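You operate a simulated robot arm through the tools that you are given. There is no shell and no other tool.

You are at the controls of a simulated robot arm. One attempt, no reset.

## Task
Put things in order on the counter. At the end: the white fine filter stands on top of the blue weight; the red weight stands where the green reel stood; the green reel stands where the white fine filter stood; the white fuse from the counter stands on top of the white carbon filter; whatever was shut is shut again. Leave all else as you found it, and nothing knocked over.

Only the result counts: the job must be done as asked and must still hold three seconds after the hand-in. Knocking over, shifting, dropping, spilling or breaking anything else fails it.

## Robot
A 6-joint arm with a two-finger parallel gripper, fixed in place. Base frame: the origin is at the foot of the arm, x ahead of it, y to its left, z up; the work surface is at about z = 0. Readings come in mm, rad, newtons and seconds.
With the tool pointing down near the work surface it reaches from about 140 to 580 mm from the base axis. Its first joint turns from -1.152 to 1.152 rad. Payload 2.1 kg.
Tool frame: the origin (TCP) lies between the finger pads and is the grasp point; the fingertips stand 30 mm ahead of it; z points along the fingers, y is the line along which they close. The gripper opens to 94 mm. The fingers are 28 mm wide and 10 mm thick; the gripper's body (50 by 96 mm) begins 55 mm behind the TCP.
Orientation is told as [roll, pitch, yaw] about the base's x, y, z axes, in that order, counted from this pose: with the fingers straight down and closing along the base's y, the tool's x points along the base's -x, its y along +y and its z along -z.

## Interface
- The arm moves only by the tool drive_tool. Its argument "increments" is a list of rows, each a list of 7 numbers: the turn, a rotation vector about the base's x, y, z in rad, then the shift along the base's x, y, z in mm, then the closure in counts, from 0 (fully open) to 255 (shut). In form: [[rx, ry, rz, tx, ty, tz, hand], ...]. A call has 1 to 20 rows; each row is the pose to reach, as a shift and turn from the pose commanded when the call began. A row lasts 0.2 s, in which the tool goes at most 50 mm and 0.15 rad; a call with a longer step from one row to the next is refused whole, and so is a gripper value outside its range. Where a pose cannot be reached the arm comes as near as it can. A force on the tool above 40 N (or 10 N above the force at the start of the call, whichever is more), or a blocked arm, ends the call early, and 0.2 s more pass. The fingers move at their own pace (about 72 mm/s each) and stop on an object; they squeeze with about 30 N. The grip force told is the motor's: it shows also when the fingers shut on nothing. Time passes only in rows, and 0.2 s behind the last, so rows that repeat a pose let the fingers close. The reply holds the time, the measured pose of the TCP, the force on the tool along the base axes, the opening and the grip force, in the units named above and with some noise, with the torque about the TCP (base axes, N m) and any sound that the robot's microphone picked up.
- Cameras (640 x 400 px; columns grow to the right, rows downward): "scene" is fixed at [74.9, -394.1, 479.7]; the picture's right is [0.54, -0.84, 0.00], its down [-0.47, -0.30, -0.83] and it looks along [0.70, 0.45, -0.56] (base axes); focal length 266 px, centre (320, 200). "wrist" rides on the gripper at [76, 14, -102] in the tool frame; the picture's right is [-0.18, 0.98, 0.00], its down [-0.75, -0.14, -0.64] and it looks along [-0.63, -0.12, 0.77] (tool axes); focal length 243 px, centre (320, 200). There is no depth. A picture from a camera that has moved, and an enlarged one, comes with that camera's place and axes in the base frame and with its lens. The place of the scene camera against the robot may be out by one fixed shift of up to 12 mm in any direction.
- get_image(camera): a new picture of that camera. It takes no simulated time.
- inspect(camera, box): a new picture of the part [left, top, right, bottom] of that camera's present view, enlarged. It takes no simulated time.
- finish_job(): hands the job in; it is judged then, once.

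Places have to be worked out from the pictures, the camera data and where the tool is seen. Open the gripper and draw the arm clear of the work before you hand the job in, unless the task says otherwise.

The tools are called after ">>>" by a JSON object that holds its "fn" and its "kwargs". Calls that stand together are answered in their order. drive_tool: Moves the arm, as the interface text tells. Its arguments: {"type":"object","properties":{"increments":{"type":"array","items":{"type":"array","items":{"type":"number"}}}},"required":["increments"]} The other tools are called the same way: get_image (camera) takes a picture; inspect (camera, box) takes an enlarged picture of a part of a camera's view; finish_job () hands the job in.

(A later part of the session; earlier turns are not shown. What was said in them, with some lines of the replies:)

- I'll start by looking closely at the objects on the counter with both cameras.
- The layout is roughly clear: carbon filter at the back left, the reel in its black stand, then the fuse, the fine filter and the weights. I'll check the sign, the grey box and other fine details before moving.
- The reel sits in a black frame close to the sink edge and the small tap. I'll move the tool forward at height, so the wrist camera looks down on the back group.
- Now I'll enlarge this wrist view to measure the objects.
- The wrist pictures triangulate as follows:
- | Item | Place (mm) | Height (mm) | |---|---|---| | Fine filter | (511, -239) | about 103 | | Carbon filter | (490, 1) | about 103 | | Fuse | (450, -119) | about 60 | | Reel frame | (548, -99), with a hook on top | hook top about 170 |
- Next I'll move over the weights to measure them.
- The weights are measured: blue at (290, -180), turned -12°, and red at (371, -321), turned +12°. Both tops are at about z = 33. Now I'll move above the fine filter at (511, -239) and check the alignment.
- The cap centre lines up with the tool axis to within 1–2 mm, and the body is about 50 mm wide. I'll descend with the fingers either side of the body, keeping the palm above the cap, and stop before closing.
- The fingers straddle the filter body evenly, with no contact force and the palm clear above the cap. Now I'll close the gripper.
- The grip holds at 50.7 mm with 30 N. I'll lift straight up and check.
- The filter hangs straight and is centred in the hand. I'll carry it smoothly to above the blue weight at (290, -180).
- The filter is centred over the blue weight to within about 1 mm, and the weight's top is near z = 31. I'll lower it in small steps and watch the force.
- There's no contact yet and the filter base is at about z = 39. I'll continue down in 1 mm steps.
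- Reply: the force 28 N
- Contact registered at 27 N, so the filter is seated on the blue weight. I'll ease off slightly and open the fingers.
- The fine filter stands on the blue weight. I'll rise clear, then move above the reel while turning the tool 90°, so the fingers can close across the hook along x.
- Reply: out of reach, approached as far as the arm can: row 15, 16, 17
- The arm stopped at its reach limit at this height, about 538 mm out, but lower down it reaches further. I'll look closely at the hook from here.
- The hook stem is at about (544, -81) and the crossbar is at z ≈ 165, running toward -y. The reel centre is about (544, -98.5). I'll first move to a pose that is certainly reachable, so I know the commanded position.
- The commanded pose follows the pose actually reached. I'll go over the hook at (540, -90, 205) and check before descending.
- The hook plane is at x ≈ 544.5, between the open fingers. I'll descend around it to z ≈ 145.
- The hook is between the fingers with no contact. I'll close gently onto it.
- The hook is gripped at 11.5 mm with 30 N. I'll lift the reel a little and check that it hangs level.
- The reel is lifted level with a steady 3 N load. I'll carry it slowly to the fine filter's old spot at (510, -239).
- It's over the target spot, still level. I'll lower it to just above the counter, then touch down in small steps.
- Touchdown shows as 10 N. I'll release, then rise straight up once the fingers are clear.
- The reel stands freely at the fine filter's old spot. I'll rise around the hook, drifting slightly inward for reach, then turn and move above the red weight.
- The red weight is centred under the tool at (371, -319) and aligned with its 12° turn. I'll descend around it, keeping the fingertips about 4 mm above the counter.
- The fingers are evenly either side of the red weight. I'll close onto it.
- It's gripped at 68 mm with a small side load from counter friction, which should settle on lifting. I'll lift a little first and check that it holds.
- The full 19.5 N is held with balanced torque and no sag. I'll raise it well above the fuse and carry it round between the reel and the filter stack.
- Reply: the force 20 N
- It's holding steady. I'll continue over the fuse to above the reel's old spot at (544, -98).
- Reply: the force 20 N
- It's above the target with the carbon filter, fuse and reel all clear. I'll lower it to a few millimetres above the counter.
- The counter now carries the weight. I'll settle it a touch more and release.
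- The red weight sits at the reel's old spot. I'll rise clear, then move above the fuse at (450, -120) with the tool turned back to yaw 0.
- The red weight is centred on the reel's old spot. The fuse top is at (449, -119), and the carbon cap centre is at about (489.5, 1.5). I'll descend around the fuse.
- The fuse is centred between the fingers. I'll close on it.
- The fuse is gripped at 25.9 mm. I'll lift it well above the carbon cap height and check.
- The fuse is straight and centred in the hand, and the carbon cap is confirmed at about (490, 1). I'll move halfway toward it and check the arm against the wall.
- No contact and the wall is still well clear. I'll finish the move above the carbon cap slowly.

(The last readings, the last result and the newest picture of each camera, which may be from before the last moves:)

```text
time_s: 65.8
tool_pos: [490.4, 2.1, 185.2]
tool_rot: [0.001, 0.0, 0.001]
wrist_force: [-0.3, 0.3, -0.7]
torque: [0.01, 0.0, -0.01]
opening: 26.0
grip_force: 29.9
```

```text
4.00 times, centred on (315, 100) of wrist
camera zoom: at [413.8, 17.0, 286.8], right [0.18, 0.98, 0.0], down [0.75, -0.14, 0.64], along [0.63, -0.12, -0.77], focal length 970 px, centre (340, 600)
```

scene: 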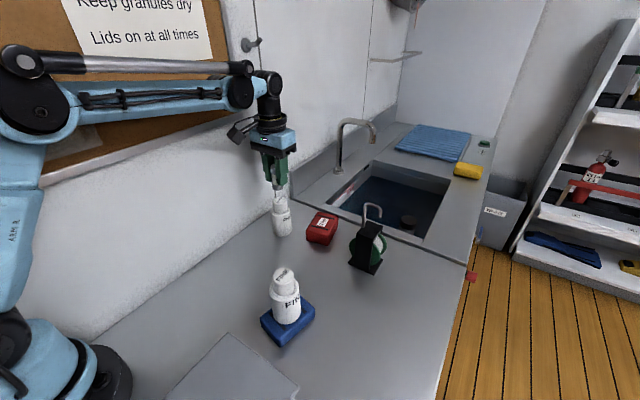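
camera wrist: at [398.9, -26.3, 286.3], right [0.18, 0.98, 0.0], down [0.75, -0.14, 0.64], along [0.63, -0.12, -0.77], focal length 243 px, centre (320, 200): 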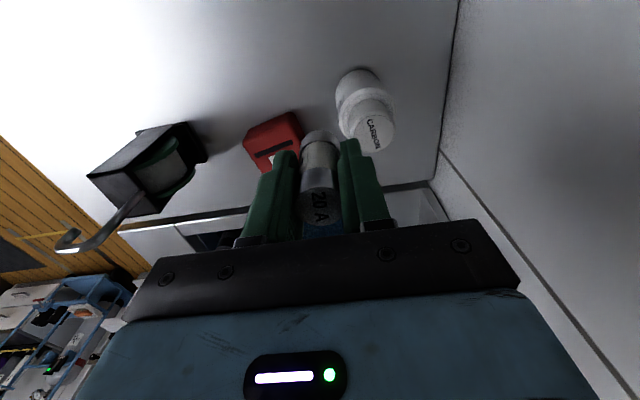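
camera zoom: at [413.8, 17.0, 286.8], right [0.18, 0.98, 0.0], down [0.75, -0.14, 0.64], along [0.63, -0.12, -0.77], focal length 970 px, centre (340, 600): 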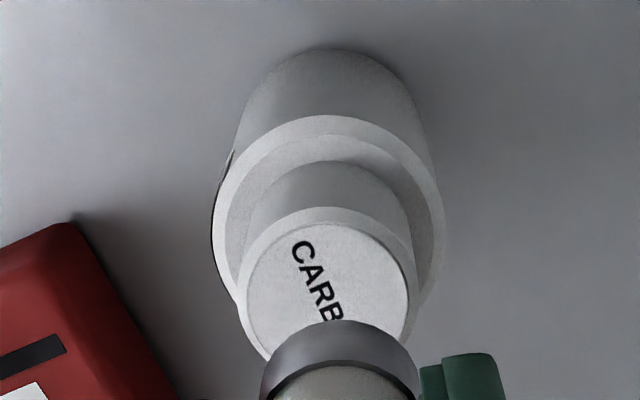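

Viewed along the tool axis, the cap sits about 2 mm toward -y of the fuse. I'll correct by (-0.8, -2.2) and lower partway to re-check.

>>> {"fn": "drive_tool", "kwargs": {"increments": [[0, 0, 0, -0.8, -2.2, 0, 255], [0, 0, 0, -0.8, -2.2, -8, 255], [0, 0, 0, -0.8, -2.2, -17, 255], [0, 0, 0, -0.8, -2.2, -25, 255], [0, 0, 0, -0.8, -2.2, -25, 255]]}}

>>> {"fn": "inspect", "kwargs": {"camera": "wrist", "box": [270, 50, 370, 180]}}

>>> {"fn": "inspect", "kwargs": {"camera": "scene", "box": [240, 150, 330, 250]}}

```text
time_s: 67.0
tool_pos: [490.2, -0.9, 159.0]
tool_rot: [0.001, 0.0, 0.002]
wrist_force: [-0.6, 0.6, -0.4]
torque: [0.02, -0.02, 0.04]
opening: 26.1
grip_force: 29.8
```

```text
3.08 times, centred on (320, 115) of wrist
camera zoom: at [412.8, 14.4, 261.3], right [0.18, 0.98, 0.0], down [0.75, -0.14, 0.64], along [0.63, -0.12, -0.77], focal length 746 px, centre (320, 462)
```

zoom: 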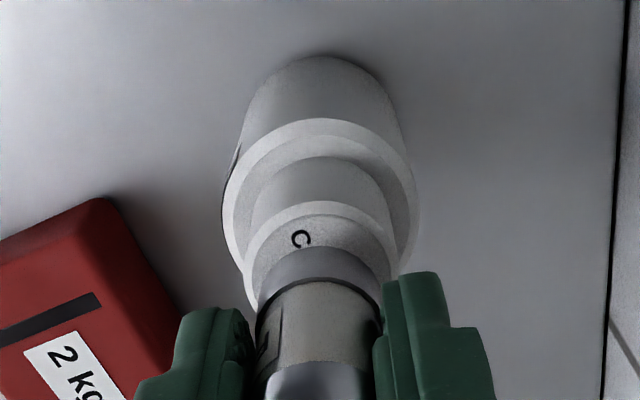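

```text
4.00 times, centred on (285, 200) of scene
camera zoom: at [74.9, -394.1, 479.7], right [0.54, -0.84, 0.0], down [-0.47, -0.3, -0.83], along [0.7, 0.45, -0.56], focal length 1065 px, centre (460, 200)
```

zoom: 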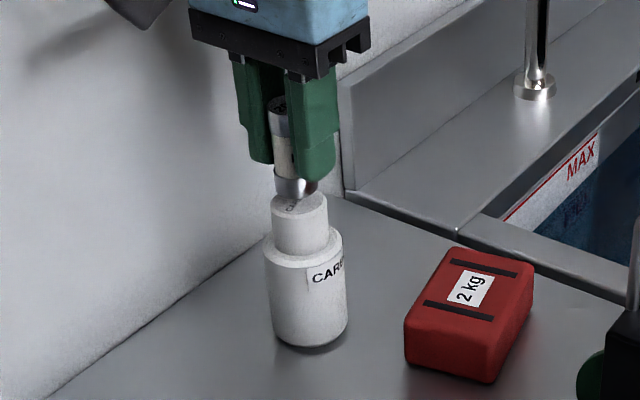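

The fuse and cap are now aligned in both directions. I'll lower it to just above the cap, then touch down in small steps.

>>> {"fn": "drive_tool", "kwargs": {"increments": [[0, 0, 0, 0, 0, -3, 255], [0, 0, 0, 0, 0, -5, 255], [0, 0, 0, 0, 0, -6.5, 255], [0, 0, 0, 0, 0, -7.5, 255], [0, 0, 0, 0, 0, -7.5, 255]]}}

>>> {"fn": "inspect", "kwargs": {"camera": "scene", "box": [255, 170, 315, 230]}}

```text
time_s: 68.2
tool_pos: [488.9, -1.0, 151.9]
tool_rot: [0.0, 0.001, 0.001]
wrist_force: [0.0, 0.4, 0.1]
torque: [0.03, 0.03, 0.01]
opening: 25.8
grip_force: 29.8
```

```text
6.67 times, centred on (285, 200) of scene
camera zoom: at [74.9, -394.1, 479.7], right [0.54, -0.84, 0.0], down [-0.47, -0.3, -0.83], along [0.7, 0.45, -0.56], focal length 1774 px, centre (553, 200)
```

zoom: 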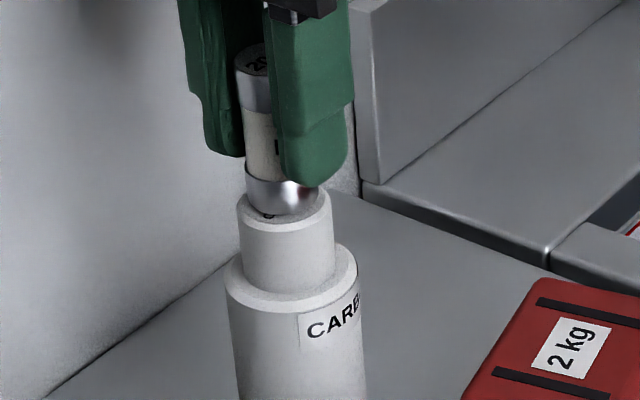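

>>> {"fn": "drive_tool", "kwargs": {"increments": [[0, 0, 0, 0, 0, -0.7, 255], [0, 0, 0, 0, 0, -1.4, 255], [0, 0, 0, 0, 0, -1.4, 255]]}}

```text
time_s: 69.0
tool_pos: [489.7, -0.2, 149.7]
tool_rot: [0.0, 0.001, 0.001]
wrist_force: [-0.8, 0.4, 0.5]
torque: [0.0, -0.02, 0.03]
opening: 25.8
grip_force: 30.0
```

>>> {"fn": "drive_tool", "kwargs": {"increments": [[0, 0, 0, 0, 0, -0.6, 255], [0, 0, 0, 0, 0, -1.2, 255], [0, 0, 0, 0, 0, -1.2, 255]]}}

>>> {"fn": "inspect", "kwargs": {"camera": "scene", "box": [255, 170, 315, 230]}}

```text
time_s: 69.8
tool_pos: [488.8, 0.6, 150.3]
tool_rot: [0.001, -0.001, 0.001]
wrist_force: [0.4, 0.2, 9.4]
torque: [-0.04, -0.02, -0.01]
opening: 25.9
grip_force: 30.3
```

```text
6.67 times, centred on (285, 200) of scene
camera zoom: at [74.8, -394.1, 479.7], right [0.54, -0.84, 0.0], down [-0.47, -0.3, -0.83], along [0.7, 0.45, -0.56], focal length 1774 px, centre (553, 200)
```

zoom: 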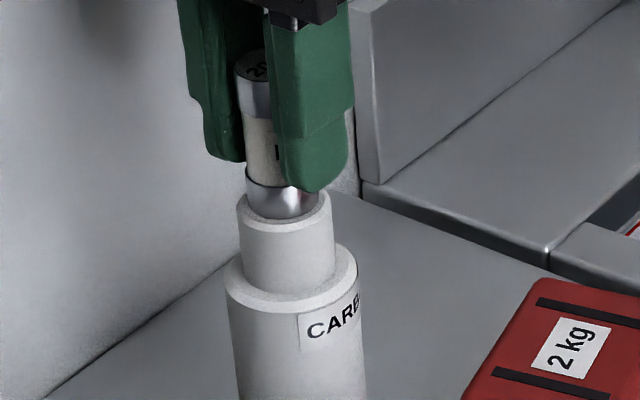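

Contact shows 9.4 N with almost no torque, so the fuse is seated and centred. I'll open gradually.

>>> {"fn": "drive_tool", "kwargs": {"increments": [[0, 0, 0, 0, 0, 0.2, 255], [0, 0, 0, 0, 0, 0.2, 190], [0, 0, 0, 0, 0, 0.2, 165], [0, 0, 0, 0, 0, 0.2, 130], [0, 0, 0, 0, 0, 0.2, 90], [0, 0, 0, 0, 0, 0.2, 50], [0, 0, 0, 0, 0, 0.2, 20], [0, 0, 0, 0, 0, 0.2, 0], [0, 0, 0, 0, 0, 0.2, 0]]}}

>>> {"fn": "inspect", "kwargs": {"camera": "scene", "box": [240, 150, 330, 240]}}

>>> {"fn": "get_image", "kwargs": {"camera": "wrist"}}

```text
time_s: 71.8
tool_pos: [489.4, -0.9, 149.6]
tool_rot: [0.0, 0.001, 0.001]
wrist_force: [0.0, 0.0, 0.0]
torque: [0.01, 0.0, 0.04]
opening: 93.7
grip_force: 0.0
```

```text
4.44 times, centred on (285, 195) of scene
camera zoom: at [74.9, -394.1, 479.7], right [0.54, -0.84, 0.0], down [-0.47, -0.3, -0.83], along [0.7, 0.45, -0.56], focal length 1183 px, centre (476, 222)
```

zoom: 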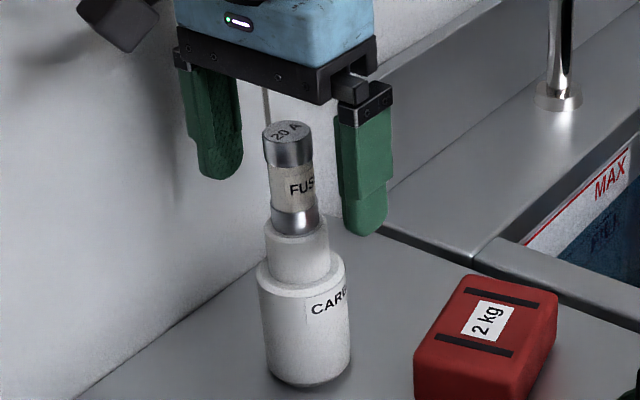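

```text
taken
camera wrist: at [412.8, 14.3, 251.7], right [0.18, 0.98, 0.0], down [0.75, -0.14, 0.64], along [0.63, -0.12, -0.77], focal length 243 px, centre (320, 200)
```

wrist: 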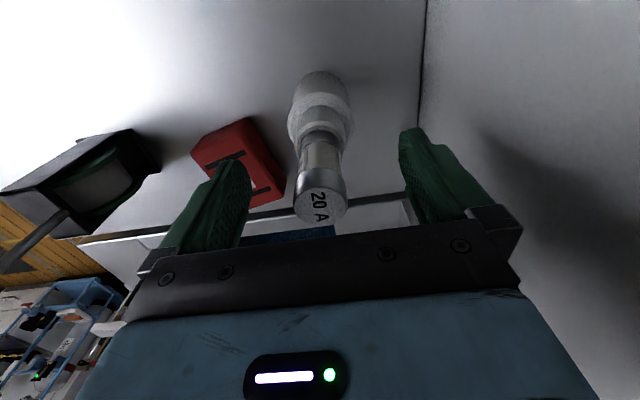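

The fuse stands on the carbon filter. I'll rise straight up until the tips clear it, then withdraw toward the starting pose.

>>> {"fn": "drive_tool", "kwargs": {"increments": [[0, 0, 0, 0, 0, 10, 0], [0, 0, 0, 0, 0, 30, 0], [0, 0, 0, 0, 0, 55, 0], [0, 0, 0, 0, 0, 80, 0], [0, 0, 0, 0, 0, 110, 0], [0, 0, 0, -15, -10, 125, 0], [0, 0, 0, -40, -32, 140, 0], [0, 0, 0, -66, -56, 155, 0], [0, 0, 0, -92, -79, 170, 0], [0, 0, 0, -118, -101, 185, 0], [0, 0, 0, -144, -124, 200, 0], [0, 0, 0, -170, -146, 200, 0], [0, 0, 0, -196, -168, 200, 0], [0, 0, 0, -196, -168, 200, 0]]}}

>>> {"fn": "get_image", "kwargs": {"camera": "scene"}}

>>> {"fn": "get_image", "kwargs": {"camera": "wrist"}}

```text
time_s: 74.8
tool_pos: [294.2, -168.4, 349.7]
tool_rot: [-0.001, 0.0, 0.0]
wrist_force: [0.5, -0.7, -0.6]
torque: [0.02, -0.01, 0.0]
opening: 94.2
grip_force: 0.0
```

```text
taken
```

scene: 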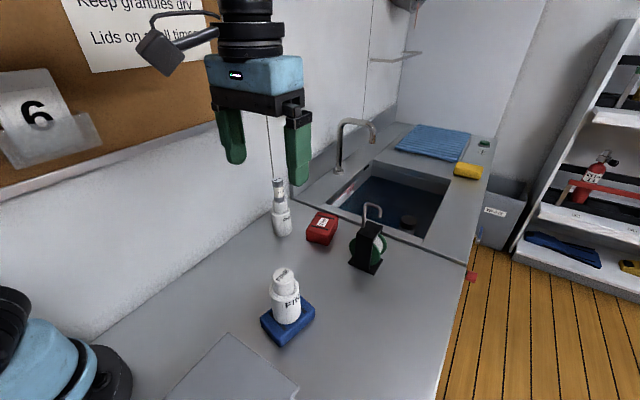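

```text
taken
camera wrist: at [216.9, -153.4, 452.4], right [0.18, 0.98, 0.0], down [0.75, -0.14, 0.64], along [0.63, -0.12, -0.77], focal length 243 px, centre (320, 200)
```

wrist: 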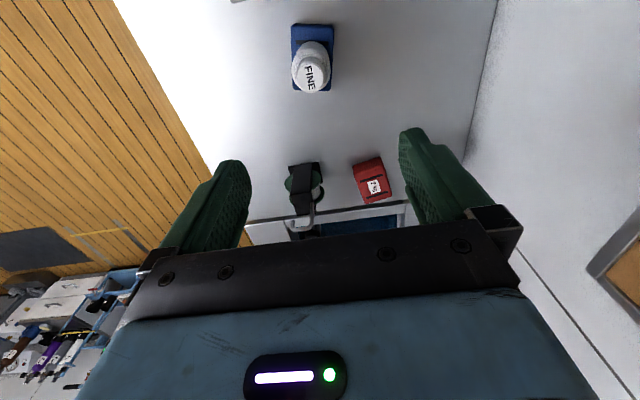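

The final layout is in view. I'll compare it with the opening picture using the same enlargements before handing in.

>>> {"fn": "inspect", "kwargs": {"camera": "scene", "box": [240, 170, 420, 282]}}

>>> {"fn": "inspect", "kwargs": {"camera": "scene", "box": [160, 250, 440, 400]}}

>>> {"fn": "inspect", "kwargs": {"camera": "wrist", "box": [200, 0, 460, 240]}}

```text
3.56 times, centred on (330, 226) of scene
camera zoom: at [74.8, -394.1, 479.7], right [0.54, -0.84, 0.0], down [-0.47, -0.3, -0.83], along [0.7, 0.45, -0.56], focal length 946 px, centre (284, 108)
```

zoom: 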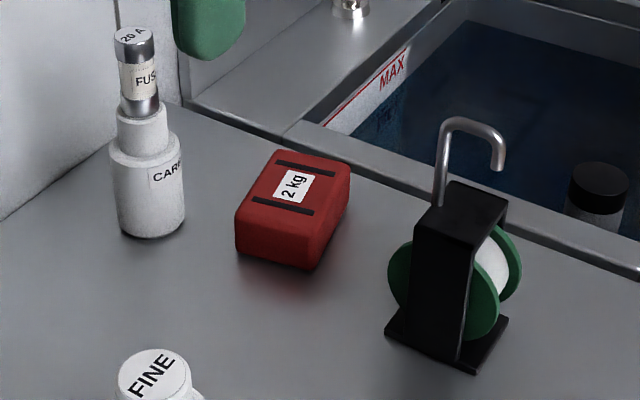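

```text
2.29 times, centred on (300, 325) of scene
camera zoom: at [74.8, -394.1, 479.7], right [0.54, -0.84, 0.0], down [-0.47, -0.3, -0.83], along [0.7, 0.45, -0.56], focal length 608 px, centre (366, -86)
```

zoom: 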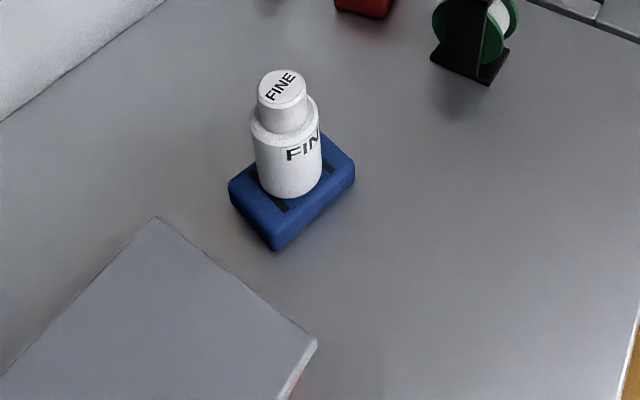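

```text
1.67 times, centred on (330, 120) of wrist
camera zoom: at [216.9, -153.4, 452.4], right [0.18, 0.98, 0.0], down [0.75, -0.14, 0.64], along [0.63, -0.12, -0.77], focal length 404 px, centre (303, 333)
```

zoom: 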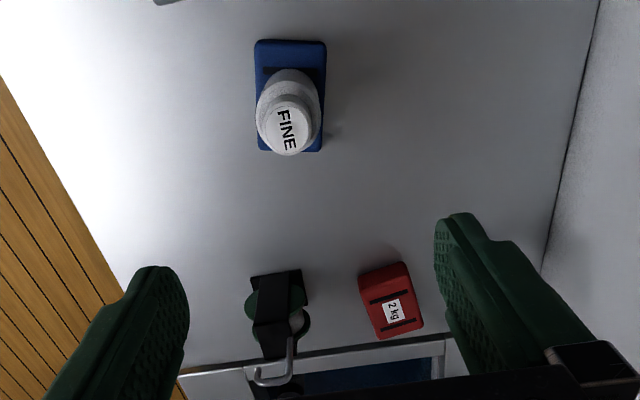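

The checks against the opening picture:

- **Fine filter:** stands on the blue weight.
- **Reel:** stands at the fine filter's old spot.
- **Red weight:** sits at the reel's old spot.
- **Fuse:** stands on the carbon filter.
- **Everything else:** the blue weight, the carbon filter and the grey box show no movement, and nothing was opened.

The gripper is open and the arm is clear, so I'm handing in.

>>> {"fn": "finish_job", "kwargs": {}}

```text
The job is handed in.
```

I've handed the job in. The last pictures show everything where you asked:

- **Fine filter:** stands on top of the blue weight.
- **Green reel:** stands where the fine filter stood.
- **Red weight:** lies flat where the reel stood, about 2 mm from the reel's old centre as I measured it. It keeps its original turn of about 12°.
- **Fuse:** stands centred on top of the carbon filter.

Nothing was knocked over. The blue weight and carbon filter match their positions in the opening picture, and the grey box looks unmoved. I didn't open anything, so there was nothing to shut again. The gripper is open and the arm is back near its starting pose.
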